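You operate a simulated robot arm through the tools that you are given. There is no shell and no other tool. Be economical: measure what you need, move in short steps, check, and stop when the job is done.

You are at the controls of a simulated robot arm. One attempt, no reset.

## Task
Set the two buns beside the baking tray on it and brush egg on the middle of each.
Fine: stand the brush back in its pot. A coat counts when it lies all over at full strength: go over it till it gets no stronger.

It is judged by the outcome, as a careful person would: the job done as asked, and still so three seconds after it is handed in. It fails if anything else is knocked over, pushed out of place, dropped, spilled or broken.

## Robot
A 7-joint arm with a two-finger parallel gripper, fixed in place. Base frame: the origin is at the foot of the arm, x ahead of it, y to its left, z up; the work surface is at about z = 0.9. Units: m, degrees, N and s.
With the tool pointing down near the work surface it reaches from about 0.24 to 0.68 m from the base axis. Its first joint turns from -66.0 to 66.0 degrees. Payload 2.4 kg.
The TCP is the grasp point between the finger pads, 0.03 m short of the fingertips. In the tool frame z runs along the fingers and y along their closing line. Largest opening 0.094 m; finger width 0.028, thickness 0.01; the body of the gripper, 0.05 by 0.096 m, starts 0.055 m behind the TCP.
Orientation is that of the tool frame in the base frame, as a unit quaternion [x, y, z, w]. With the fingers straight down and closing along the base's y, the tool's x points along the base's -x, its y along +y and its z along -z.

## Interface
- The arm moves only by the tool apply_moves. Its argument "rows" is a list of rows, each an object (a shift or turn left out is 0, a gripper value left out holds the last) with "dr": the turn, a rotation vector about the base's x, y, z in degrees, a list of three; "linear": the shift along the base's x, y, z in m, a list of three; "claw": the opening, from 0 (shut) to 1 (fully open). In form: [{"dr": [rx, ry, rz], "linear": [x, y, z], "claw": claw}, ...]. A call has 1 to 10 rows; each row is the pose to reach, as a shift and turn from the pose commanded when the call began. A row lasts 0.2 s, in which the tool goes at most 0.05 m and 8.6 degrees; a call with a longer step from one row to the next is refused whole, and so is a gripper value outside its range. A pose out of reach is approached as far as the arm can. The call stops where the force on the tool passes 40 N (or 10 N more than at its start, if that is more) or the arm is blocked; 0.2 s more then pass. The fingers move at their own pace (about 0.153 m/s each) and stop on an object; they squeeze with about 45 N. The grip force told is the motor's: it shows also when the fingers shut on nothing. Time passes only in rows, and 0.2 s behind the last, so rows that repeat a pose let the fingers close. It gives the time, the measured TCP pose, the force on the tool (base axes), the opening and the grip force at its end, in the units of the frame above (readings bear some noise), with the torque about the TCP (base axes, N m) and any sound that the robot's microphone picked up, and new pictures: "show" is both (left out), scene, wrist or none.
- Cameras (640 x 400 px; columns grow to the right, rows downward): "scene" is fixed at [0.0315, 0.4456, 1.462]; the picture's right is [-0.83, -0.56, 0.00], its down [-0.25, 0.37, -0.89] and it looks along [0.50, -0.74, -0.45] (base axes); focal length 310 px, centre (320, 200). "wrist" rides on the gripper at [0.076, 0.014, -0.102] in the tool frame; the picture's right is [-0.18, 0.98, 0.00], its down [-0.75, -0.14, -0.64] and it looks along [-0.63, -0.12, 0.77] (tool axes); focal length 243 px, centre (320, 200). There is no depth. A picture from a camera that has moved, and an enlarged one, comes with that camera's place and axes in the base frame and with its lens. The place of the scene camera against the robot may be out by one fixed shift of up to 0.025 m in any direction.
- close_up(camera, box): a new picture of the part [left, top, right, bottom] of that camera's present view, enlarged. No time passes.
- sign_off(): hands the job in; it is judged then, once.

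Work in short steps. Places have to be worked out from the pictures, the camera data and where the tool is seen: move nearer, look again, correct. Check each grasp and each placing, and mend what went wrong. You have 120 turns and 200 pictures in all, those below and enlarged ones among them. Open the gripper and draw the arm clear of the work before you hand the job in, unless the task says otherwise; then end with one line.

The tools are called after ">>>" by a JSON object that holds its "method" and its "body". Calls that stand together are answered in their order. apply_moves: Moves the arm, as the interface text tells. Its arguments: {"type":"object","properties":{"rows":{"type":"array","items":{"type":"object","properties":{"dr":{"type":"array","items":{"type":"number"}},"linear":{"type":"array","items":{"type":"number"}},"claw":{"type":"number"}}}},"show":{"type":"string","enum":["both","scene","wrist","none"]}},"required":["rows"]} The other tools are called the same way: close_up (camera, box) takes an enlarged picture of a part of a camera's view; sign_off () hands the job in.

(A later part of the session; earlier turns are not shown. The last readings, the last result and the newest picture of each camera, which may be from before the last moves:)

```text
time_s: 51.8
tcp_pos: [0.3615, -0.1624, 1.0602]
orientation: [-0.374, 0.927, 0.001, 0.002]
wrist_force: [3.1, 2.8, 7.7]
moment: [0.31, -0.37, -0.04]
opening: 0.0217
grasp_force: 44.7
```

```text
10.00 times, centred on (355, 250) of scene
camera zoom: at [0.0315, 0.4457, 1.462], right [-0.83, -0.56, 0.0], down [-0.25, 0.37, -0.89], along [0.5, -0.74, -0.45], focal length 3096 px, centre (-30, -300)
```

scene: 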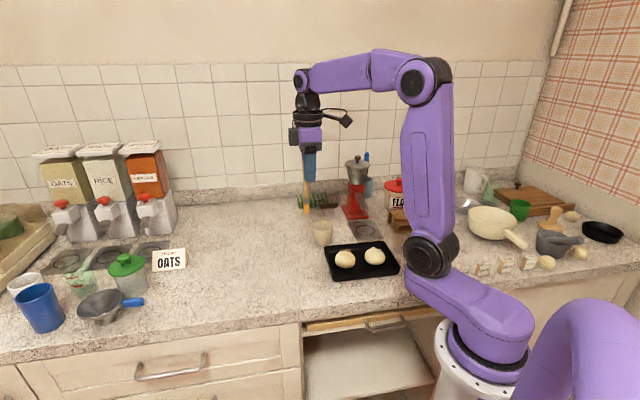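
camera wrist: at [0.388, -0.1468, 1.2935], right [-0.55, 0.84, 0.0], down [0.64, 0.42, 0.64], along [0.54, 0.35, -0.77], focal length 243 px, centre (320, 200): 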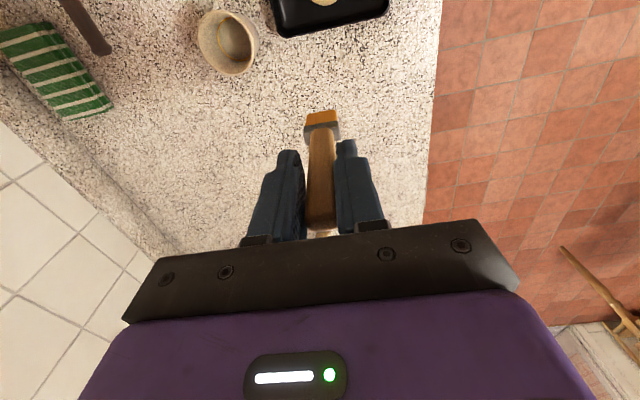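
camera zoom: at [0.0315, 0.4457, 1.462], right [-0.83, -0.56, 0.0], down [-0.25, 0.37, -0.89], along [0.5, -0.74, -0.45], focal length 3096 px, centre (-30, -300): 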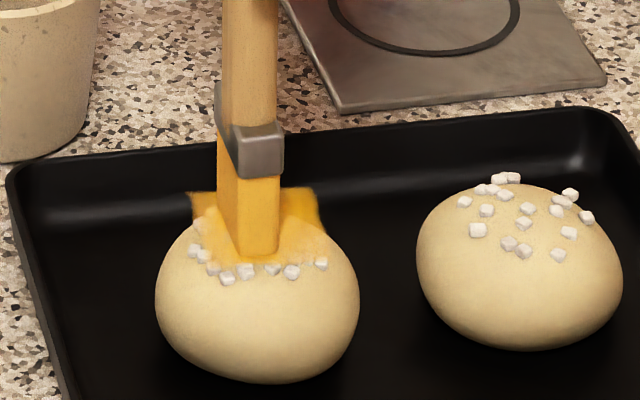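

Much stronger, and the bun hardly moved. I'll do more of the same strokes with small sideways offsets.

>>> {"method": "apply_moves", "body": {"rows": [{"linear": [-0.006, -0.0055, 0]}, {"linear": [0.006, 0.0055, 0]}, {"linear": [-0.0085, -0.0025, 0]}, {"linear": [0.0035, 0.0085, 0]}, {"linear": [-0.006, -0.0055, 0]}, {"linear": [0.008, 0.0025, 0]}, {"linear": [-0.0035, -0.0085, 0]}, {"linear": [0.006, 0.0055, 0]}, {"linear": [0, 0, 0.01]}, {"linear": [0.02, 0.018, 0.045]}], "show": "none"}}

>>> {"method": "close_up", "body": {"camera": "scene", "box": [330, 230, 380, 270]}}

>>> {"method": "close_up", "body": {"camera": "wrist", "box": [250, 10, 390, 120]}}

```text
time_s: 54.0
tcp_pos: [0.3786, -0.1452, 1.1077]
orientation: [-0.375, 0.927, 0.002, -0.001]
wrist_force: [-0.6, 0.4, 0.9]
moment: [-0.01, 0.0, 0.0]
opening: 0.0218
grasp_force: 44.7
```

```text
10.00 times, centred on (355, 250) of scene
camera zoom: at [0.0315, 0.4456, 1.462], right [-0.83, -0.56, 0.0], down [-0.25, 0.37, -0.89], along [0.5, -0.74, -0.45], focal length 3096 px, centre (-30, -300)
```

zoom: 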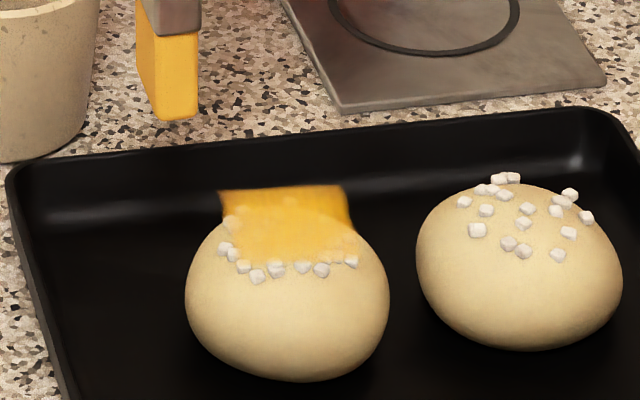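

```text
3.64 times, centred on (320, 65) of wrist
camera zoom: at [0.3138, -0.1884, 1.2106], right [-0.55, 0.84, 0.0], down [0.64, 0.42, 0.64], along [0.54, 0.35, -0.77], focal length 882 px, centre (320, 691)
```

zoom: 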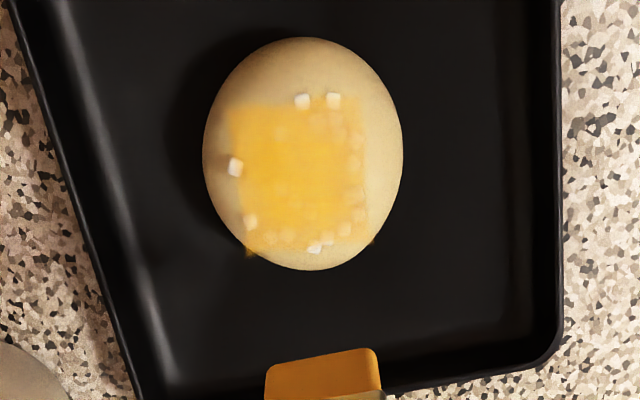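

The coat is a roughly 37 mm square centred on the bun, strong in the middle and weaker at the edges. The bun has slid to about (0.353, -0.169). I'll now drag only away from the other bun, in two lanes that cover the edges.

>>> {"method": "apply_moves", "body": {"rows": [{"linear": [-0.017, -0.019, -0.015]}, {"linear": [-0.0339, -0.0375, -0.033]}, {"linear": [-0.0339, -0.0375, -0.0467]}, {"linear": [-0.0223, -0.0298, -0.0467]}, {"linear": [-0.0107, -0.0221, -0.0472]}, {"linear": [-0.0405, -0.0275, -0.037]}, {"linear": [-0.0405, -0.0275, -0.0467]}, {"linear": [-0.0289, -0.0198, -0.0467]}, {"linear": [-0.0173, -0.0121, -0.0472]}, {"linear": [-0.0173, -0.0121, -0.02]}], "show": "none"}}

>>> {"method": "apply_moves", "body": {"rows": [{"linear": [0.017, 0.012, 0.02]}], "show": "none"}}

>>> {"method": "close_up", "body": {"camera": "scene", "box": [330, 230, 380, 270]}}

>>> {"method": "close_up", "body": {"camera": "wrist", "box": [250, 10, 390, 120]}}

```text
time_s: 56.2
tcp_pos: [0.363, -0.1587, 1.0852]
orientation: [-0.375, 0.927, 0.001, 0.0]
wrist_force: [0.3, 0.6, 0.8]
moment: [-0.01, -0.03, -0.01]
opening: 0.0218
grasp_force: 45.1
```

```text
time_s: 56.6
tcp_pos: [0.3784, -0.147, 1.1053]
orientation: [-0.374, 0.927, 0.0, 0.0]
wrist_force: [0.1, 0.5, 0.0]
moment: [0.02, 0.02, 0.06]
opening: 0.0216
grasp_force: 45.2
```

```text
10.00 times, centred on (355, 250) of scene
camera zoom: at [0.0315, 0.4456, 1.462], right [-0.83, -0.56, 0.0], down [-0.25, 0.37, -0.89], along [0.5, -0.74, -0.45], focal length 3096 px, centre (-30, -300)
```

zoom: 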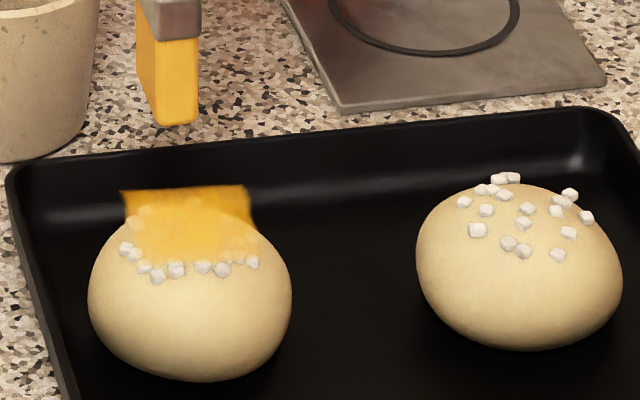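

```text
3.64 times, centred on (320, 65) of wrist
camera zoom: at [0.3141, -0.189, 1.2085], right [-0.55, 0.84, 0.0], down [0.64, 0.42, 0.64], along [0.54, 0.35, -0.77], focal length 882 px, centre (320, 691)
```

zoom: 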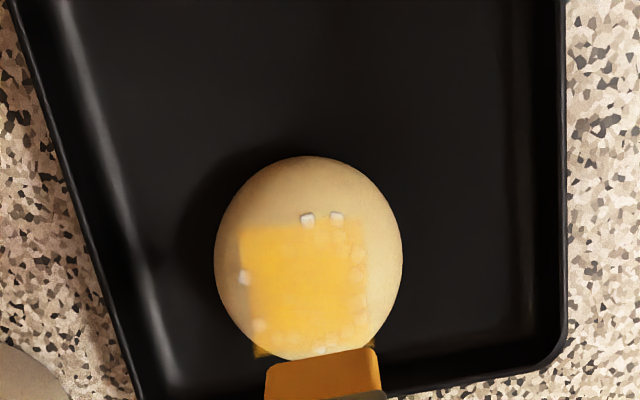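

The coat is fuller and the bun slid back the other way, still well inside the tray. I'll go round the coat's edges with very light alternating strokes.

>>> {"method": "apply_moves", "body": {"rows": [{"linear": [0.013, -0.0061, -0.03]}, {"linear": [0.013, -0.0061, -0.0438]}, {"linear": [-0.0102, -0.0215, -0.0438]}, {"linear": [-0.018, -0.0099, -0.0438]}, {"linear": [0.0052, 0.0055, -0.0438]}, {"linear": [0.013, -0.0061, -0.0438]}, {"linear": [-0.0102, -0.0215, -0.0438]}, {"linear": [-0.018, -0.0099, -0.0438]}, {"linear": [0.0052, 0.0055, -0.0438]}, {"linear": [0.0152, 0.0125, -0.01]}], "show": "none"}}

>>> {"method": "apply_moves", "body": {"rows": [{"linear": [0.015, 0.01, 0.02]}], "show": "none"}}

>>> {"method": "close_up", "body": {"camera": "scene", "box": [330, 230, 380, 270]}}

>>> {"method": "close_up", "body": {"camera": "wrist", "box": [250, 10, 390, 120]}}

```text
time_s: 58.8
tcp_pos: [0.3964, -0.1358, 1.095]
orientation: [-0.374, 0.927, 0.001, -0.001]
wrist_force: [-0.1, 0.1, -0.6]
moment: [-0.02, 0.02, 0.0]
opening: 0.0216
grasp_force: 44.6
```

```text
time_s: 59.2
tcp_pos: [0.412, -0.1253, 1.1167]
orientation: [-0.375, 0.927, 0.001, -0.001]
wrist_force: [0.3, -0.7, -0.3]
moment: [0.0, 0.03, 0.0]
opening: 0.0218
grasp_force: 45.1
```

```text
10.00 times, centred on (355, 250) of scene
camera zoom: at [0.0315, 0.4456, 1.462], right [-0.83, -0.56, 0.0], down [-0.25, 0.37, -0.89], along [0.5, -0.74, -0.45], focal length 3096 px, centre (-30, -300)
```

zoom: 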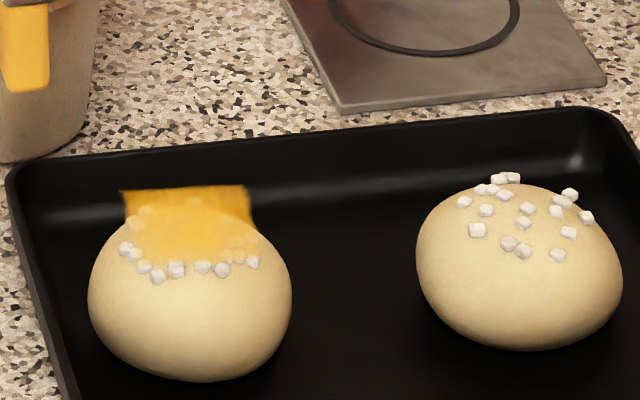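

```text
3.64 times, centred on (320, 65) of wrist
camera zoom: at [0.3474, -0.1672, 1.2187], right [-0.55, 0.83, 0.0], down [0.64, 0.42, 0.64], along [0.54, 0.35, -0.77], focal length 882 px, centre (320, 691)
```

zoom: 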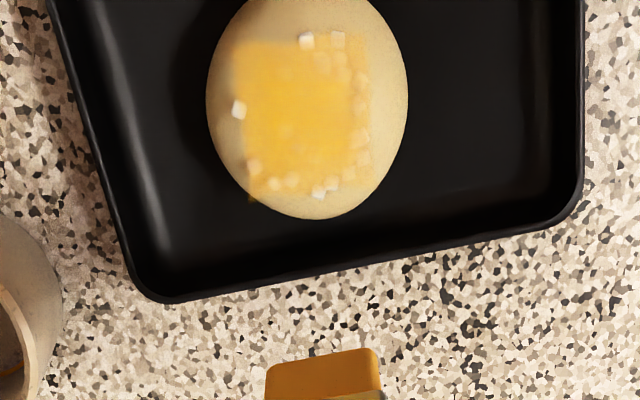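

>>> {"method": "close_up", "body": {"camera": "wrist", "box": [292, 8, 342, 73]}}

```text
6.15 times, centred on (317, 40) of wrist
camera zoom: at [0.3474, -0.1672, 1.2187], right [-0.55, 0.83, 0.0], down [0.64, 0.42, 0.64], along [0.54, 0.35, -0.77], focal length 1493 px, centre (338, 1182)
```

zoom: 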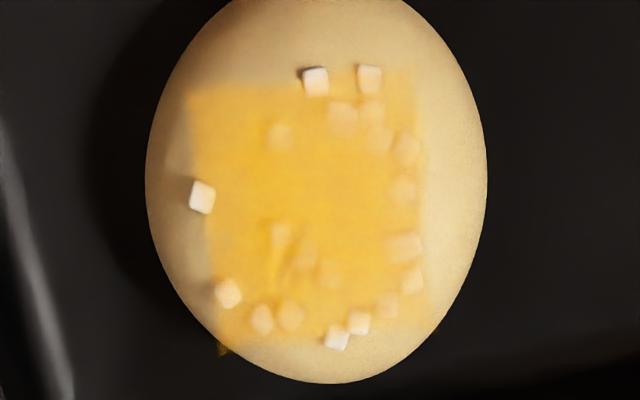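

The weaker parts are the strip on the right and the near edge. I'll stroke those lanes specifically with light contact.

>>> {"method": "apply_moves", "body": {"rows": [{"linear": [-0.0277, -0.0134, -0.035]}, {"linear": [-0.0277, -0.0134, -0.057]}, {"linear": [-0.0493, -0.0277, -0.0565]}, {"linear": [-0.0277, -0.0134, -0.057]}, {"linear": [-0.0493, -0.0277, -0.0565]}, {"linear": [-0.0277, -0.0134, -0.057]}, {"linear": [-0.0302, -0.0151, -0.057]}, {"linear": [-0.0202, -0.0301, -0.057]}, {"linear": [-0.0302, -0.0151, -0.057]}, {"linear": [-0.0202, -0.0151, -0.025]}], "show": "none"}}

>>> {"method": "apply_moves", "body": {"rows": [{"linear": [0.02, 0.015, 0.025]}], "show": "none"}}

>>> {"method": "close_up", "body": {"camera": "scene", "box": [330, 230, 380, 270]}}

>>> {"method": "close_up", "body": {"camera": "wrist", "box": [280, 5, 360, 85]}}

```text
time_s: 61.4
tcp_pos: [0.3936, -0.14, 1.0899]
orientation: [-0.375, 0.927, 0.001, 0.001]
wrist_force: [-0.2, 0.3, -0.7]
moment: [-0.01, 0.01, 0.01]
opening: 0.0218
grasp_force: 45.5
```

```text
time_s: 61.8
tcp_pos: [0.4107, -0.1262, 1.1139]
orientation: [-0.374, 0.927, 0.001, -0.001]
wrist_force: [-0.6, 0.7, -1.0]
moment: [-0.01, 0.02, -0.02]
opening: 0.0214
grasp_force: 44.7
```

```text
10.00 times, centred on (355, 250) of scene
camera zoom: at [0.0315, 0.4456, 1.462], right [-0.83, -0.56, 0.0], down [-0.25, 0.37, -0.89], along [0.5, -0.74, -0.45], focal length 3096 px, centre (-30, -300)
```

zoom: 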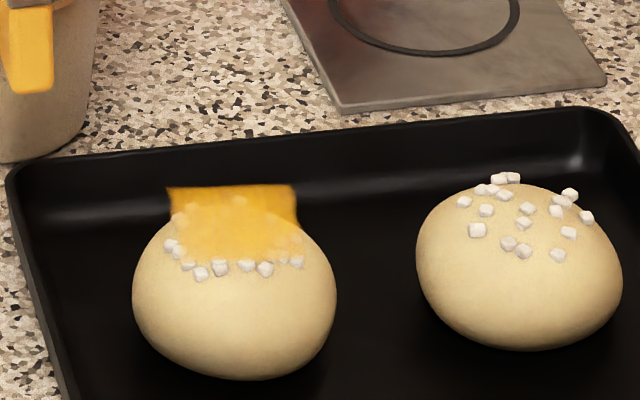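

```text
5.00 times, centred on (320, 45) of wrist
camera zoom: at [0.3466, -0.1682, 1.2181], right [-0.55, 0.84, 0.0], down [0.64, 0.42, 0.64], along [0.54, 0.35, -0.77], focal length 1213 px, centre (320, 975)
```

zoom: 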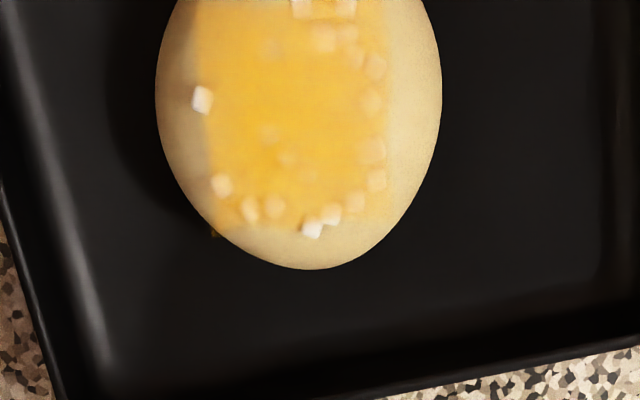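

The edge strips improved. I'll do one full snake over the square with light contact.

>>> {"method": "apply_moves", "body": {"rows": [{"linear": [-0.0338, -0.0199, -0.03]}, {"linear": [-0.0338, -0.0199, -0.0542]}, {"linear": [-0.0587, -0.0364, -0.0542]}, {"linear": [-0.0543, -0.043, -0.0542]}, {"linear": [-0.0294, -0.0265, -0.0542]}, {"linear": [-0.025, -0.0331, -0.0542]}, {"linear": [-0.0499, -0.0496, -0.0542]}, {"linear": [-0.025, -0.0331, -0.0542]}, {"linear": [-0.0338, -0.0199, -0.0542]}, {"linear": [-0.025, -0.018, -0.02]}], "show": "none"}}

>>> {"method": "apply_moves", "body": {"rows": [{"linear": [0.02, 0.015, 0.025]}], "show": "none"}}

>>> {"method": "close_up", "body": {"camera": "scene", "box": [330, 230, 380, 270]}}

>>> {"method": "close_up", "body": {"camera": "wrist", "box": [280, 5, 360, 85]}}

```text
time_s: 64.0
tcp_pos: [0.3867, -0.1426, 1.0953]
orientation: [-0.374, 0.927, 0.001, 0.0]
wrist_force: [0.5, 0.4, 0.1]
moment: [0.03, -0.01, 0.04]
opening: 0.0217
grasp_force: 45.2
```

```text
time_s: 64.4
tcp_pos: [0.4048, -0.1254, 1.1217]
orientation: [-0.375, 0.927, 0.001, 0.001]
wrist_force: [0.7, -0.1, 0.2]
moment: [0.0, -0.03, -0.01]
opening: 0.0218
grasp_force: 44.7
```

```text
10.00 times, centred on (355, 250) of scene
camera zoom: at [0.0315, 0.4456, 1.462], right [-0.83, -0.56, 0.0], down [-0.25, 0.37, -0.89], along [0.5, -0.74, -0.45], focal length 3096 px, centre (-30, -300)
```

zoom: 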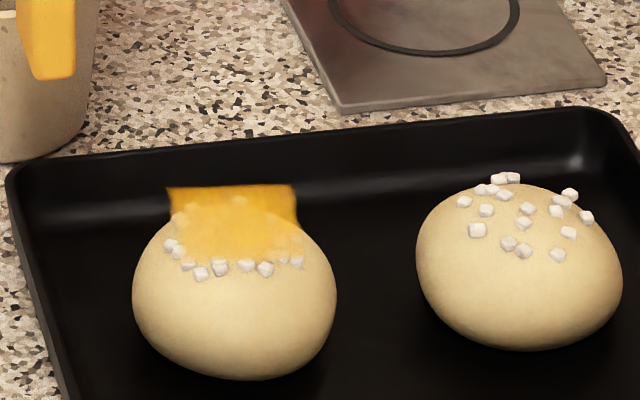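

```text
5.00 times, centred on (320, 45) of wrist
camera zoom: at [0.3401, -0.169, 1.2241], right [-0.55, 0.84, 0.0], down [0.64, 0.42, 0.64], along [0.54, 0.35, -0.77], focal length 1213 px, centre (320, 975)
```

zoom: 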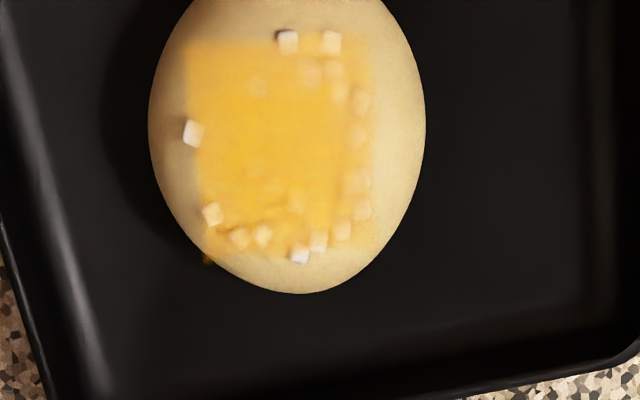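

That pass was slightly too high: the bun didn't move and the coat didn't change. I'll repeat the edge lanes about 1.5 mm lower.

>>> {"method": "apply_moves", "body": {"rows": [{"linear": [-0.0295, -0.0203, -0.03]}, {"linear": [-0.0295, -0.0203, -0.0625]}, {"linear": [-0.0528, -0.0357, -0.0622]}, {"linear": [-0.0295, -0.0203, -0.0628]}, {"linear": [-0.0212, -0.0364, -0.0628]}, {"linear": [-0.0312, -0.0214, -0.0628]}, {"linear": [-0.0212, -0.0364, -0.0628]}, {"linear": [-0.0445, -0.052, -0.0622]}, {"linear": [-0.0212, -0.0364, -0.0622]}, {"linear": [-0.0212, -0.0364, -0.03]}], "show": "none"}}

>>> {"method": "apply_moves", "body": {"rows": [{"linear": [0.01, 0.028, 0.03]}], "show": "none"}}

>>> {"method": "close_up", "body": {"camera": "scene", "box": [330, 230, 380, 270]}}

>>> {"method": "close_up", "body": {"camera": "wrist", "box": [280, 5, 360, 85]}}

```text
time_s: 66.6
tcp_pos: [0.3835, -0.1626, 1.088]
orientation: [-0.374, 0.927, 0.001, 0.0]
wrist_force: [0.0, 0.2, -1.0]
moment: [-0.02, -0.01, 0.02]
opening: 0.0217
grasp_force: 45.2
```

```text
time_s: 67.0
tcp_pos: [0.3938, -0.1361, 1.1203]
orientation: [-0.375, 0.927, 0.0, 0.0]
wrist_force: [-0.4, 0.6, -0.3]
moment: [-0.03, -0.04, 0.01]
opening: 0.0216
grasp_force: 44.8
```

```text
10.00 times, centred on (355, 250) of scene
camera zoom: at [0.0315, 0.4456, 1.462], right [-0.83, -0.56, 0.0], down [-0.25, 0.37, -0.89], along [0.5, -0.74, -0.45], focal length 3096 px, centre (-30, -300)
```

zoom: 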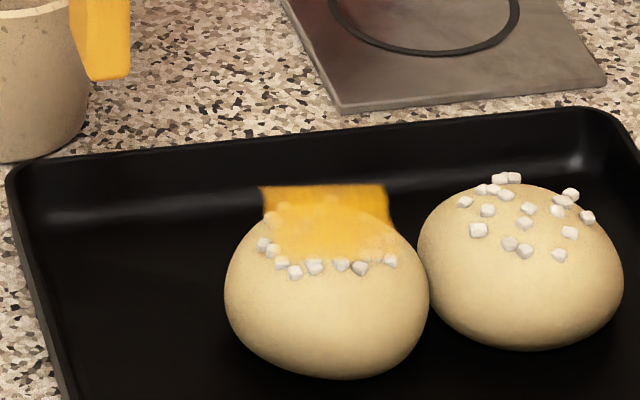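

```text
5.00 times, centred on (320, 45) of wrist
camera zoom: at [0.3287, -0.1781, 1.2233], right [-0.55, 0.84, 0.0], down [0.64, 0.42, 0.64], along [0.54, 0.35, -0.77], focal length 1213 px, centre (320, 975)
```

zoom: 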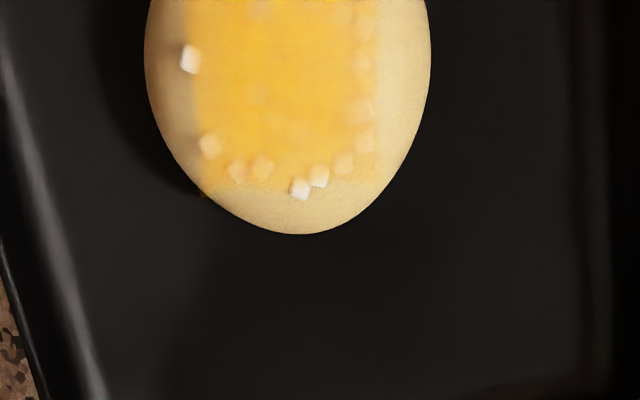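

The coat is stronger, but the bun is now against the other one. I'll drag it back away with a contact stroke that also brushes the weaker edge.

>>> {"method": "apply_moves", "body": {"rows": [{"linear": [-0.03, -0.0216, -0.02]}, {"linear": [-0.06, -0.0432, -0.045]}, {"linear": [-0.06, -0.0432, -0.061]}, {"linear": [-0.0503, -0.0368, -0.0613]}, {"linear": [-0.0406, -0.0303, -0.0613]}, {"linear": [-0.0308, -0.0239, -0.0613]}, {"linear": [-0.0308, -0.0239, -0.03]}, {"linear": [0, 0, 0]}], "show": "none"}}

>>> {"method": "close_up", "body": {"camera": "scene", "box": [330, 230, 380, 270]}}

>>> {"method": "close_up", "body": {"camera": "wrist", "box": [280, 5, 360, 85]}}

```text
time_s: 68.8
tcp_pos: [0.3941, -0.1346, 1.1213]
orientation: [-0.375, 0.927, 0.0, 0.002]
wrist_force: [0.6, 0.0, -0.5]
moment: [-0.03, -0.01, -0.02]
opening: 0.0216
grasp_force: 44.7
```

```text
10.00 times, centred on (355, 250) of scene
camera zoom: at [0.0315, 0.4456, 1.462], right [-0.83, -0.56, 0.0], down [-0.25, 0.37, -0.89], along [0.5, -0.74, -0.45], focal length 3096 px, centre (-30, -300)
```

zoom: 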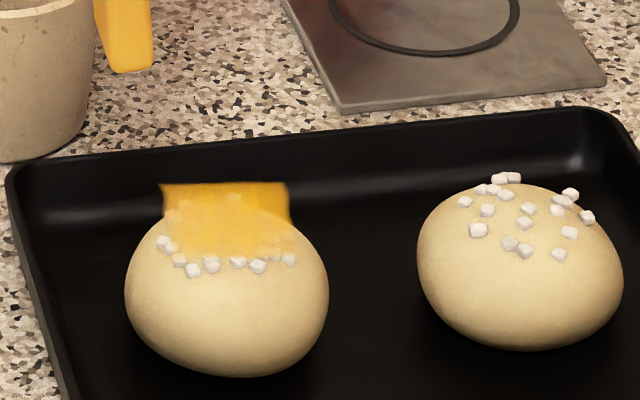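

```text
5.00 times, centred on (320, 45) of wrist
camera zoom: at [0.329, -0.1778, 1.2241], right [-0.55, 0.84, 0.0], down [0.64, 0.42, 0.64], along [0.54, 0.35, -0.77], focal length 1213 px, centre (320, 975)
```

zoom: 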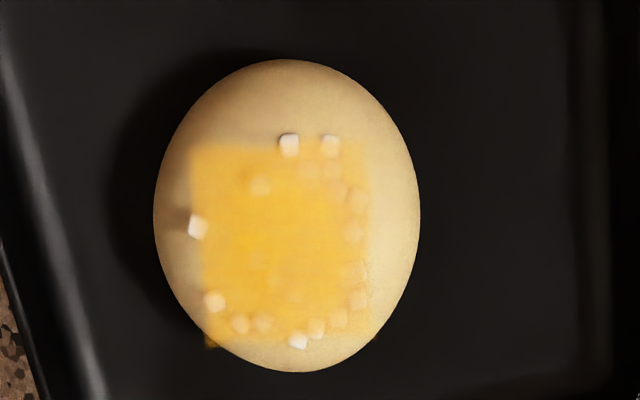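

Nicely separated again. The remaining weak area is the near-edge strip, so I'll dab firmly along it, slightly lower because the bun curves away there.

>>> {"method": "apply_moves", "body": {"rows": [{"linear": [-0.0131, -0.0201, -0.04]}, {"linear": [-0.0131, -0.0201, -0.0637]}, {"linear": [-0.0131, -0.0201, -0.0637]}, {"linear": [-0.0175, -0.0135, -0.0637]}, {"linear": [-0.0175, -0.0135, -0.0637]}, {"linear": [-0.0131, -0.0201, -0.0637]}, {"linear": [-0.0087, -0.0267, -0.0637]}, {"linear": [-0.0087, -0.0267, -0.0637]}, {"linear": [-0.0131, -0.0201, -0.0637]}], "show": "none"}}

>>> {"method": "close_up", "body": {"camera": "scene", "box": [330, 230, 380, 270]}}

>>> {"method": "apply_moves", "body": {"rows": [{"linear": [0, 0, 0.03]}, {"linear": [0.0131, 0.0201, 0.0637]}], "show": "none"}}

>>> {"method": "close_up", "body": {"camera": "wrist", "box": [280, 5, 360, 85]}}

```text
time_s: 70.8
tcp_pos: [0.3822, -0.1569, 1.0555]
orientation: [-0.374, 0.927, -0.001, 0.001]
wrist_force: [0.4, -1.6, 5.2]
moment: [-0.24, -0.14, 0.04]
opening: 0.0217
grasp_force: 45.1
```

```text
10.00 times, centred on (355, 250) of scene
camera zoom: at [0.0315, 0.4456, 1.462], right [-0.83, -0.56, 0.0], down [-0.25, 0.37, -0.89], along [0.5, -0.74, -0.45], focal length 3096 px, centre (-30, -300)
```

zoom: 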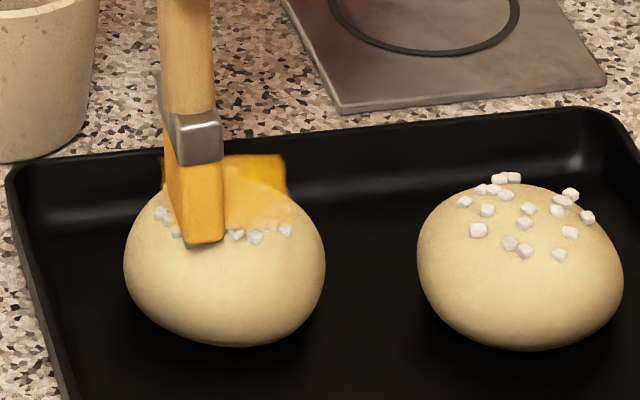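

```text
time_s: 71.4
tcp_pos: [0.3938, -0.1342, 1.1204]
orientation: [-0.374, 0.927, 0.001, 0.0]
wrist_force: [0.8, 0.1, 0.0]
moment: [0.02, 0.02, -0.02]
opening: 0.0217
grasp_force: 45.3
```

```text
5.00 times, centred on (320, 45) of wrist
camera zoom: at [0.3288, -0.1768, 1.2236], right [-0.55, 0.84, 0.0], down [0.64, 0.42, 0.64], along [0.54, 0.35, -0.77], focal length 1213 px, centre (320, 975)
```

zoom: 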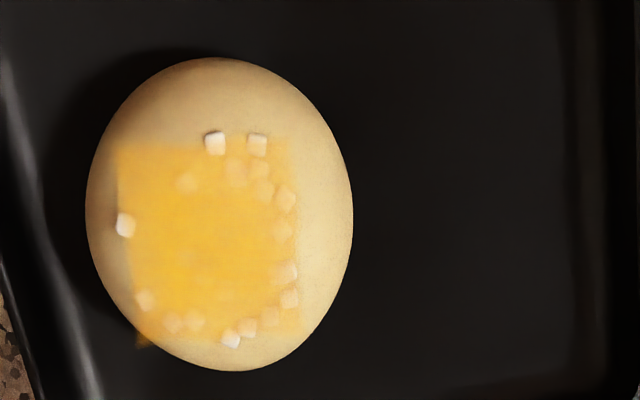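

The bun slid slightly toward the back wall and the near strip improved. Next I'll stroke the right-hand edge while drawing the bun back to the centre line.

>>> {"method": "apply_moves", "body": {"rows": [{"linear": [-0.01, -0.0299, -0.035]}, {"linear": [-0.01, -0.0299, -0.0622]}, {"linear": [-0.0166, -0.0199, -0.0622]}, {"linear": [-0.0244, -0.0299, -0.055]}, {"linear": [-0.0244, -0.0299, -0.061]}, {"linear": [-0.031, -0.0199, -0.061]}, {"linear": [-0.0171, -0.0156, -0.055]}, {"linear": [-0.0171, -0.0156, -0.0622]}, {"linear": [-0.0237, -0.0056, -0.0622]}, {"linear": [-0.0237, -0.0056, -0.03]}], "show": "none"}}

>>> {"method": "apply_moves", "body": {"rows": [{"linear": [0.0237, 0.0056, 0.03]}], "show": "none"}}

>>> {"method": "close_up", "body": {"camera": "scene", "box": [330, 230, 380, 270]}}

>>> {"method": "close_up", "body": {"camera": "wrist", "box": [280, 5, 360, 85]}}

```text
time_s: 73.6
tcp_pos: [0.3703, -0.1423, 1.0922]
orientation: [-0.375, 0.927, 0.0, 0.0]
wrist_force: [0.3, 0.9, -1.0]
moment: [-0.01, 0.04, 0.0]
opening: 0.0216
grasp_force: 44.6
```

```text
time_s: 74.0
tcp_pos: [0.3937, -0.1371, 1.1227]
orientation: [-0.374, 0.927, 0.0, 0.001]
wrist_force: [1.0, 0.3, 0.5]
moment: [0.0, -0.02, 0.02]
opening: 0.0217
grasp_force: 44.9
```

```text
10.00 times, centred on (355, 250) of scene
camera zoom: at [0.0315, 0.4456, 1.462], right [-0.83, -0.56, 0.0], down [-0.25, 0.37, -0.89], along [0.5, -0.74, -0.45], focal length 3096 px, centre (-30, -300)
```

zoom: 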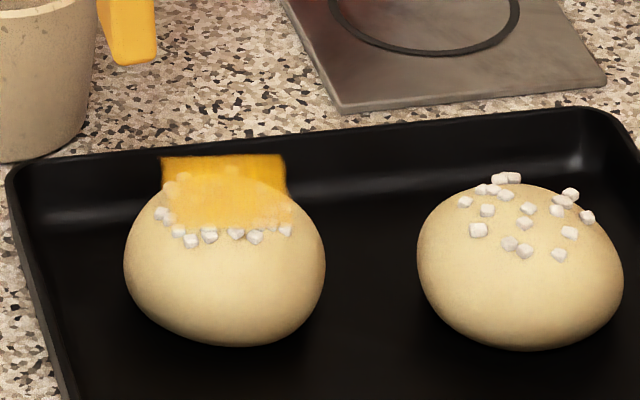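

```text
5.00 times, centred on (320, 45) of wrist
camera zoom: at [0.329, -0.1793, 1.2254], right [-0.55, 0.84, 0.0], down [0.64, 0.42, 0.64], along [0.54, 0.35, -0.77], focal length 1213 px, centre (320, 975)
```

zoom: 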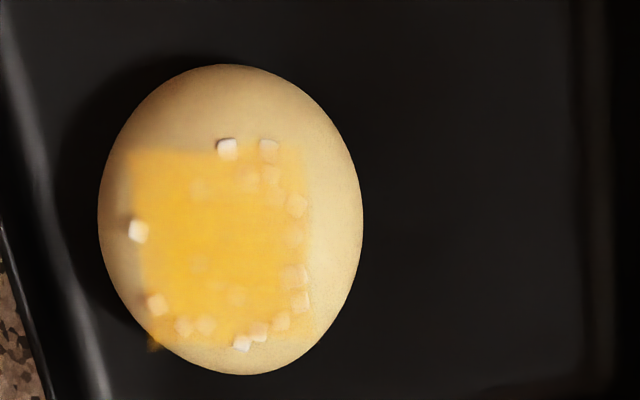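

No contact that time, since the bun stayed still. I'll repeat the same lanes about 2 mm lower.

>>> {"method": "apply_moves", "body": {"rows": [{"linear": [-0.0094, -0.027, -0.035]}, {"linear": [-0.0094, -0.027, -0.0655]}, {"linear": [-0.016, -0.017, -0.0655]}, {"linear": [-0.0238, -0.027, -0.057]}, {"linear": [-0.0238, -0.027, -0.0645]}, {"linear": [-0.0304, -0.017, -0.0645]}, {"linear": [-0.0166, -0.0126, -0.0575]}, {"linear": [-0.0166, -0.0126, -0.0655]}, {"linear": [-0.0232, -0.0026, -0.0655]}, {"linear": [-0.0232, -0.0026, -0.03]}], "show": "none"}}

>>> {"method": "apply_moves", "body": {"rows": [{"linear": [0.0237, 0.0056, 0.03]}], "show": "none"}}

>>> {"method": "close_up", "body": {"camera": "scene", "box": [330, 230, 380, 270]}}

>>> {"method": "close_up", "body": {"camera": "wrist", "box": [280, 5, 360, 85]}}

```text
time_s: 76.2
tcp_pos: [0.3705, -0.1392, 1.0897]
orientation: [-0.374, 0.927, 0.001, -0.001]
wrist_force: [0.2, -0.9, -0.3]
moment: [0.02, -0.01, 0.03]
opening: 0.0218
grasp_force: 44.8
```

```text
time_s: 76.6
tcp_pos: [0.3941, -0.1326, 1.1201]
orientation: [-0.374, 0.927, 0.0, 0.001]
wrist_force: [0.0, 0.0, -0.6]
moment: [-0.01, -0.04, -0.02]
opening: 0.0216
grasp_force: 45.3
```

```text
10.00 times, centred on (355, 250) of scene
camera zoom: at [0.0315, 0.4456, 1.462], right [-0.83, -0.56, 0.0], down [-0.25, 0.37, -0.89], along [0.5, -0.74, -0.45], focal length 3096 px, centre (-30, -300)
```

zoom: 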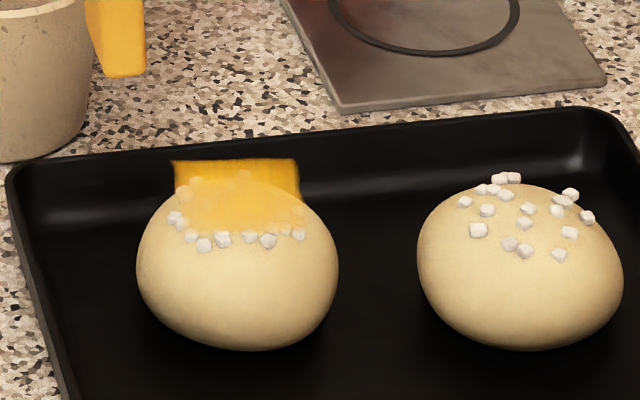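

```text
5.00 times, centred on (320, 45) of wrist
camera zoom: at [0.3291, -0.1735, 1.2236], right [-0.55, 0.83, 0.0], down [0.64, 0.42, 0.64], along [0.54, 0.35, -0.77], focal length 1213 px, centre (320, 975)
```

zoom: 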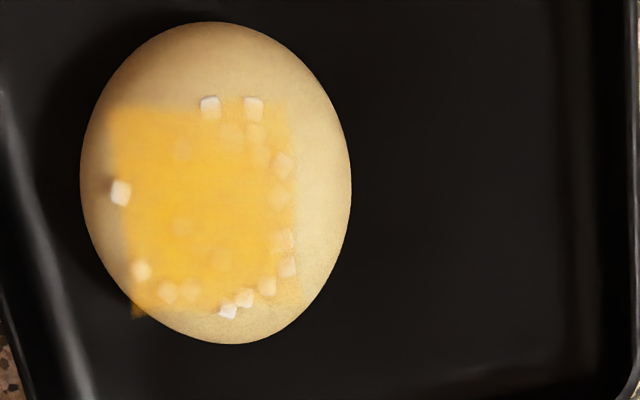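

The right strip is still a little weak because the bun curves away there. I'll reload the brush at the pot first, then brush that flank lower down.

>>> {"method": "apply_moves", "body": {"rows": [{"linear": [0.015, -0.02, 0.03]}, {"linear": [0.04, -0.045, 0.035]}, {"linear": [0.065, -0.07, 0.03]}, {"linear": [0.0826, -0.0861, 0.0]}], "show": "wrist"}}

```text
time_s: 77.6
tcp_pos: [0.4758, -0.2197, 1.1191]
orientation: [-0.376, 0.927, -0.001, 0.001]
wrist_force: [0.4, -0.3, -0.6]
moment: [0.03, -0.01, 0.03]
opening: 0.0218
grasp_force: 45.2
camera wrist: at [0.4108, -0.2627, 1.2222], right [-0.55, 0.84, 0.0], down [0.64, 0.42, 0.64], along [0.54, 0.35, -0.77], focal length 243 px, centre (320, 200)
```

wrist: 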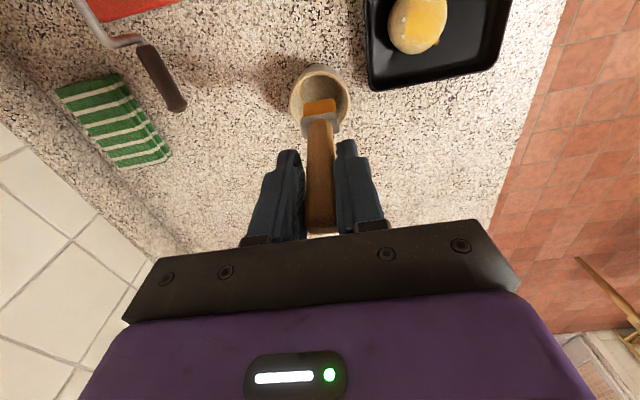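

Centred over the pot. I'll dip and lift.

>>> {"method": "apply_moves", "body": {"rows": [{"linear": [0.0005, 0.0005, -0.04]}, {"linear": [0.0005, 0.0005, -0.075]}, {"linear": [0.0005, 0.0005, -0.0845]}, {"linear": [0.0025, 0.0015, -0.0845]}, {"linear": [0.0005, 0.0005, -0.0845]}, {"linear": [0.0005, 0.0005, -0.06]}, {"linear": [0.0005, 0.0005, -0.02]}, {"linear": [0.0005, 0.0005, 0.01]}], "show": "none"}}

>>> {"method": "close_up", "body": {"camera": "wrist", "box": [280, 0, 480, 150]}}

```text
time_s: 79.4
tcp_pos: [0.477, -0.2163, 1.129]
orientation: [-0.374, 0.927, 0.001, 0.0]
wrist_force: [-0.6, 0.8, -0.4]
moment: [-0.04, 0.0, 0.01]
opening: 0.0216
grasp_force: 44.6
```

```text
2.67 times, centred on (380, 75) of wrist
camera zoom: at [0.4119, -0.2597, 1.2331], right [-0.55, 0.83, 0.0], down [0.64, 0.42, 0.64], along [0.54, 0.35, -0.77], focal length 647 px, centre (160, 533)
```

zoom: 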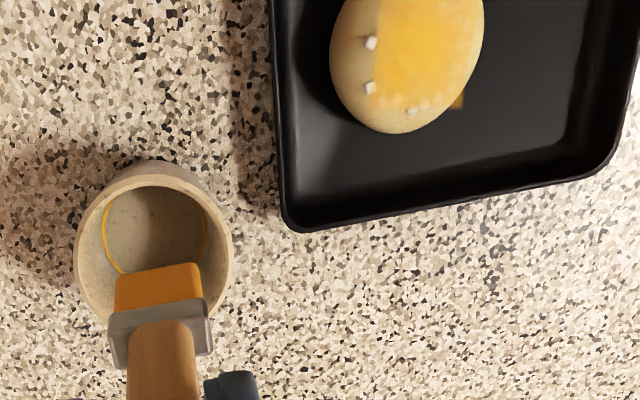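

Loaded. I'll go to the right flank of the near bun's coat, set just outboard and a bit lower, and feel for contact.

>>> {"method": "apply_moves", "body": {"rows": [{"linear": [-0.045, 0.018, 0.005]}, {"linear": [-0.09, 0.035, 0.005]}, {"linear": [-0.133, 0.0522, 0.0]}, {"linear": [-0.133, 0.0522, -0.04]}, {"linear": [-0.133, 0.0522, -0.065]}, {"linear": [-0.133, 0.0522, -0.0725]}], "show": "none"}}

>>> {"method": "close_up", "body": {"camera": "scene", "box": [330, 230, 380, 270]}}

>>> {"method": "close_up", "body": {"camera": "wrist", "box": [260, 40, 380, 140]}}

```text
time_s: 80.8
tcp_pos: [0.3436, -0.165, 1.058]
orientation: [-0.375, 0.927, 0.001, -0.001]
wrist_force: [-0.2, 0.4, -0.9]
moment: [0.05, 0.03, 0.02]
opening: 0.0217
grasp_force: 45.7
```

```text
10.00 times, centred on (355, 250) of scene
camera zoom: at [0.0315, 0.4456, 1.462], right [-0.83, -0.56, 0.0], down [-0.25, 0.37, -0.89], along [0.5, -0.74, -0.45], focal length 3096 px, centre (-30, -300)
```

zoom: 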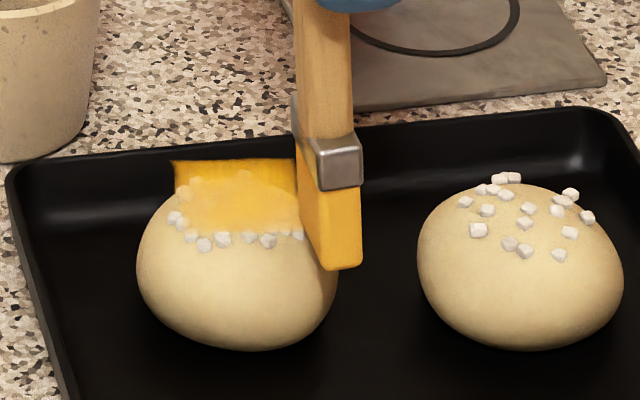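

```text
4.00 times, centred on (320, 90) of wrist
camera zoom: at [0.2795, -0.208, 1.161], right [-0.55, 0.83, 0.0], down [0.64, 0.42, 0.64], along [0.54, 0.35, -0.77], focal length 970 px, centre (320, 640)
```

zoom: 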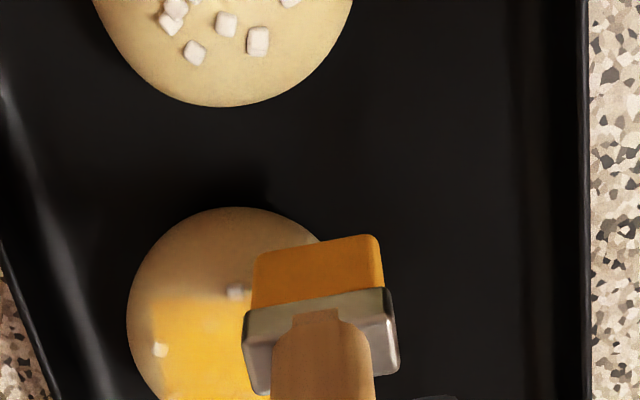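

The brush sits where planned, at the right flank. I'll stroke along it and back.

>>> {"method": "apply_moves", "body": {"rows": [{"linear": [0.007, 0.0046, -0.001]}, {"linear": [0.014, 0.0092, -0.0015]}, {"linear": [0.022, 0.0145, -0.0015]}, {"linear": [0.026, 0.0172, -0.0015]}, {"linear": [0.018, 0.0119, -0.0015]}, {"linear": [0.008, 0.0053, -0.001]}, {"linear": [0.018, 0.0119, -0.0015]}, {"linear": [0.026, 0.0172, -0.0015]}], "show": "none"}}

>>> {"method": "close_up", "body": {"camera": "scene", "box": [330, 230, 380, 270]}}

>>> {"method": "close_up", "body": {"camera": "wrist", "box": [260, 40, 380, 140]}}

```text
time_s: 82.6
tcp_pos: [0.3701, -0.1499, 1.0553]
orientation: [-0.375, 0.927, 0.001, 0.0]
wrist_force: [-1.1, 0.0, 1.4]
moment: [-0.06, 0.1, -0.04]
opening: 0.0218
grasp_force: 45.2
```

```text
10.00 times, centred on (355, 250) of scene
camera zoom: at [0.0315, 0.4456, 1.462], right [-0.83, -0.56, 0.0], down [-0.25, 0.37, -0.89], along [0.5, -0.74, -0.45], focal length 3096 px, centre (-30, -300)
```

zoom: 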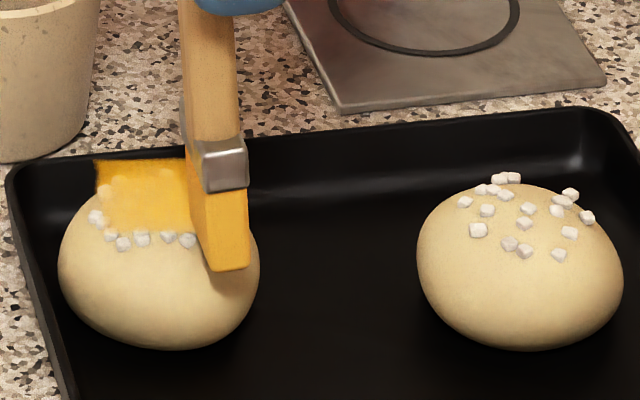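

```text
4.00 times, centred on (320, 90) of wrist
camera zoom: at [0.3053, -0.1917, 1.1595], right [-0.55, 0.84, 0.0], down [0.64, 0.42, 0.64], along [0.54, 0.35, -0.77], focal length 970 px, centre (320, 640)
```

zoom: 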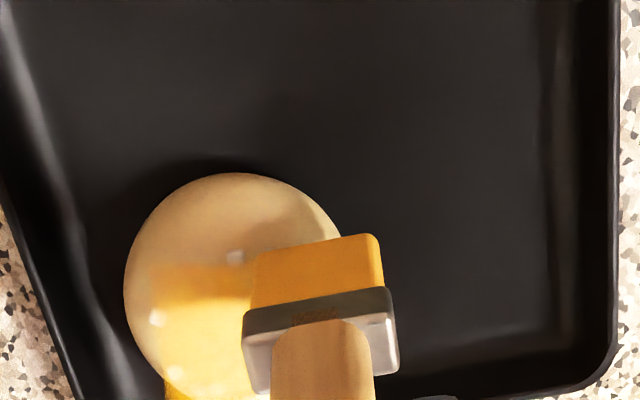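

The bun is now nearly against the tray's end wall, which can serve as a stop. I'll make repeated strokes toward that wall in two lanes.

>>> {"method": "apply_moves", "body": {"rows": [{"linear": [0, 0, 0.01]}, {"linear": [-0.0089, -0.0078, 0.01]}, {"linear": [-0.0089, -0.0078, 0.001]}, {"linear": [0.0044, 0.001, 0.0005]}, {"linear": [0.0177, 0.0098, 0.0005]}, {"linear": [0.0177, 0.0098, 0.012]}, {"linear": [-0.0045, -0.0144, 0.012]}, {"linear": [-0.0045, -0.0144, 0.003]}, {"linear": [0.0088, -0.0056, 0.003]}, {"linear": [0.0221, 0.0032, 0.002]}], "show": "none"}}

>>> {"method": "apply_moves", "body": {"rows": [{"linear": [0.005, 0.005, 0.03]}, {"linear": [0.02, 0.02, 0.06]}], "show": "none"}}

>>> {"method": "close_up", "body": {"camera": "scene", "box": [330, 230, 380, 270]}}

>>> {"method": "close_up", "body": {"camera": "wrist", "box": [270, 0, 370, 80]}}

```text
time_s: 84.8
tcp_pos: [0.3922, -0.1465, 1.0602]
orientation: [-0.375, 0.927, 0.001, 0.0]
wrist_force: [0.0, 0.4, 0.9]
moment: [0.0, 0.01, 0.03]
opening: 0.022
grasp_force: 44.8
```

```text
time_s: 85.4
tcp_pos: [0.4126, -0.1251, 1.1185]
orientation: [-0.375, 0.927, 0.0, 0.0]
wrist_force: [-0.1, -0.5, -0.9]
moment: [-0.03, 0.0, -0.03]
opening: 0.0217
grasp_force: 45.3
```

```text
10.00 times, centred on (355, 250) of scene
camera zoom: at [0.0315, 0.4456, 1.462], right [-0.83, -0.56, 0.0], down [-0.25, 0.37, -0.89], along [0.5, -0.74, -0.45], focal length 3096 px, centre (-30, -300)
```

zoom: 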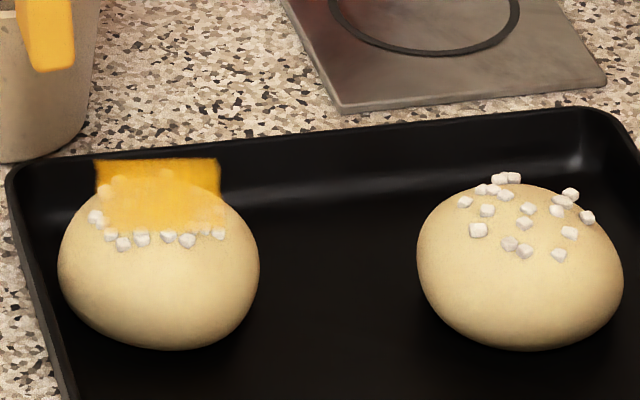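

```text
5.00 times, centred on (320, 40) of wrist
camera zoom: at [0.3481, -0.168, 1.2215], right [-0.55, 0.84, 0.0], down [0.64, 0.42, 0.64], along [0.54, 0.35, -0.77], focal length 1213 px, centre (320, 1000)
```

zoom: 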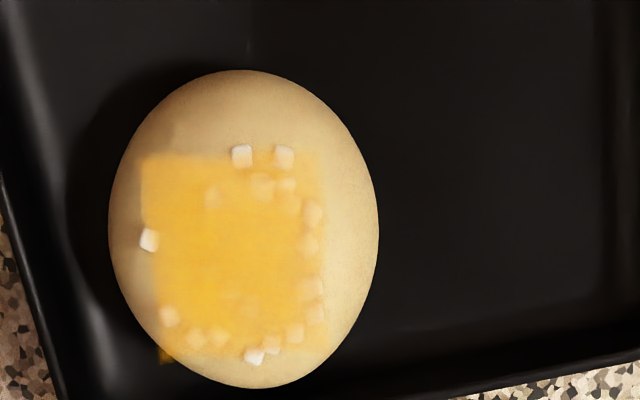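

Little change, as contact was too light. I'll go to the right-of-centre lane and press by feel before stroking.

>>> {"method": "apply_moves", "body": {"rows": [{"linear": [-0.017, -0.018, -0.02]}, {"linear": [-0.034, -0.0359, -0.045]}, {"linear": [-0.034, -0.0359, -0.0575]}], "show": "none"}}

>>> {"method": "apply_moves", "body": {"rows": [{"linear": [0, 0, -0.002]}], "show": "none"}}

>>> {"method": "close_up", "body": {"camera": "wrist", "box": [260, 40, 380, 140]}}

```text
time_s: 86.2
tcp_pos: [0.38, -0.1621, 1.0606]
orientation: [-0.375, 0.927, 0.0, 0.0]
wrist_force: [-0.2, -0.7, -0.2]
moment: [0.0, -0.02, -0.01]
opening: 0.0218
grasp_force: 44.7
```

```text
time_s: 86.6
tcp_pos: [0.3795, -0.162, 1.0585]
orientation: [-0.375, 0.927, 0.001, 0.001]
wrist_force: [-0.4, -0.3, -0.5]
moment: [0.02, 0.02, -0.01]
opening: 0.0214
grasp_force: 45.3
```

```text
4.00 times, centred on (320, 90) of wrist
camera zoom: at [0.3146, -0.2048, 1.1616], right [-0.55, 0.83, 0.0], down [0.64, 0.42, 0.64], along [0.54, 0.35, -0.77], focal length 970 px, centre (320, 640)
```

zoom: 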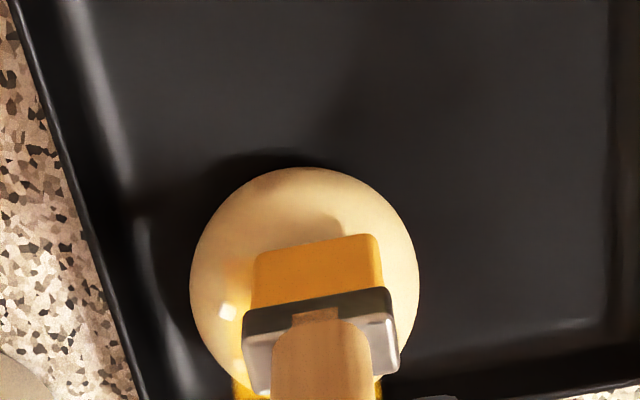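

The brush has pivoted a few degrees in the grip, so its tip now sits about under the TCP. I'll correct the position by (+8, +10) mm, then feel for contact again.

>>> {"method": "apply_moves", "body": {"rows": [{"linear": [0, 0, 0.006]}, {"linear": [0.008, 0.0095, 0.006]}, {"linear": [0.008, 0.0095, 0.002]}], "show": "none"}}

>>> {"method": "apply_moves", "body": {"rows": [{"linear": [0, 0, -0.002]}], "show": "none"}}

>>> {"method": "close_up", "body": {"camera": "scene", "box": [330, 230, 380, 270]}}

```text
time_s: 87.4
tcp_pos: [0.3878, -0.1521, 1.0604]
orientation: [-0.374, 0.927, 0.0, 0.0]
wrist_force: [1.1, -0.3, -0.4]
moment: [0.01, 0.01, -0.01]
opening: 0.0214
grasp_force: 45.0
```

```text
time_s: 87.8
tcp_pos: [0.3866, -0.1512, 1.0583]
orientation: [-0.374, 0.927, 0.0, 0.0]
wrist_force: [0.1, 0.0, -0.2]
moment: [-0.01, 0.01, 0.01]
opening: 0.0218
grasp_force: 45.1
```

```text
10.00 times, centred on (355, 250) of scene
camera zoom: at [0.0315, 0.4456, 1.462], right [-0.83, -0.56, 0.0], down [-0.25, 0.37, -0.89], along [0.5, -0.74, -0.45], focal length 3096 px, centre (-30, -300)
```

zoom: 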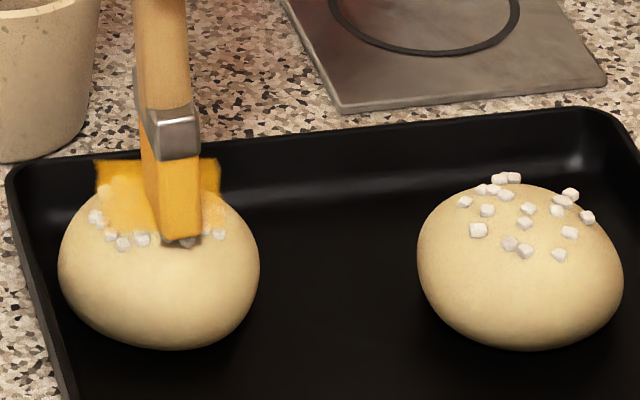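

>>> {"method": "apply_moves", "body": {"rows": [{"linear": [0, 0, -0.0015]}], "show": "none"}}

>>> {"method": "apply_moves", "body": {"rows": [{"linear": [0, 0, -0.0015]}], "show": "none"}}

```text
time_s: 88.2
tcp_pos: [0.3883, -0.1525, 1.057]
orientation: [-0.375, 0.927, 0.0, 0.001]
wrist_force: [-0.7, 0.2, 3.3]
moment: [-0.04, 0.02, 0.0]
opening: 0.0218
grasp_force: 45.6
```

```text
time_s: 88.6
tcp_pos: [0.3882, -0.1511, 1.0558]
orientation: [-0.374, 0.927, -0.001, 0.001]
wrist_force: [-2.2, 0.7, 20.4]
moment: [-0.03, 0.21, 0.03]
opening: 0.0217
grasp_force: 45.2
```

Contact is at 1.057 here. I'll ease to about 3 N and stroke.

>>> {"method": "apply_moves", "body": {"rows": [{"linear": [0, 0, 0.001]}, {"linear": [0.0066, 0.0044, 0.0005]}, {"linear": [-0.0066, -0.0044, 0.0008]}, {"linear": [0.0066, 0.0044, 0.0005]}, {"linear": [-0.0066, -0.0044, 0.0008]}, {"linear": [-0.0088, -0.0011, 0.0005]}, {"linear": [0.0044, 0.0077, 0.0003]}, {"linear": [-0.0088, -0.0011, 0.0005]}, {"linear": [0.0044, 0.0077, 0.0003]}], "show": "none"}}

>>> {"method": "apply_moves", "body": {"rows": [{"linear": [0, 0, 0.03]}, {"linear": [0.025, 0.02, 0.06]}], "show": "none"}}

>>> {"method": "close_up", "body": {"camera": "scene", "box": [330, 230, 380, 270]}}

>>> {"method": "close_up", "body": {"camera": "wrist", "box": [270, 0, 370, 80]}}

```text
time_s: 90.6
tcp_pos: [0.392, -0.1452, 1.0568]
orientation: [-0.374, 0.927, 0.001, -0.001]
wrist_force: [-0.1, -1.1, 0.1]
moment: [-0.03, -0.04, -0.04]
opening: 0.0217
grasp_force: 44.7
```

```text
time_s: 91.2
tcp_pos: [0.4151, -0.1257, 1.116]
orientation: [-0.375, 0.927, 0.001, 0.0]
wrist_force: [1.1, 0.5, -0.1]
moment: [-0.03, 0.01, -0.01]
opening: 0.0215
grasp_force: 44.7
```

```text
10.00 times, centred on (355, 250) of scene
camera zoom: at [0.0315, 0.4456, 1.462], right [-0.83, -0.56, 0.0], down [-0.25, 0.37, -0.89], along [0.5, -0.74, -0.45], focal length 3096 px, centre (-30, -300)
```

zoom: 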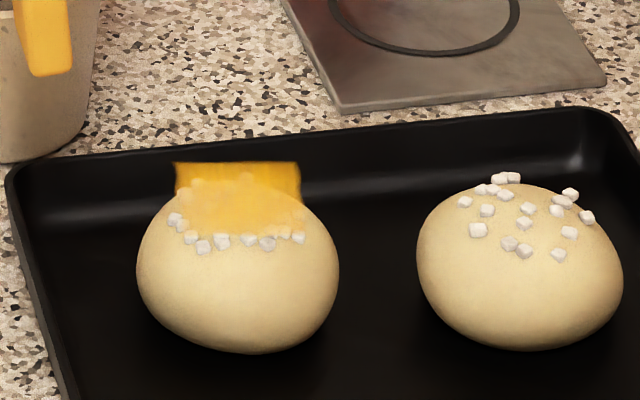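

```text
5.00 times, centred on (320, 40) of wrist
camera zoom: at [0.351, -0.1678, 1.2185], right [-0.55, 0.83, 0.0], down [0.64, 0.42, 0.64], along [0.54, 0.35, -0.77], focal length 1213 px, centre (320, 1000)
```

zoom: 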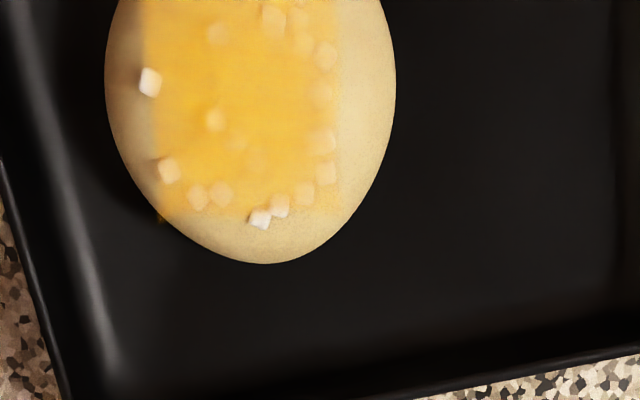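

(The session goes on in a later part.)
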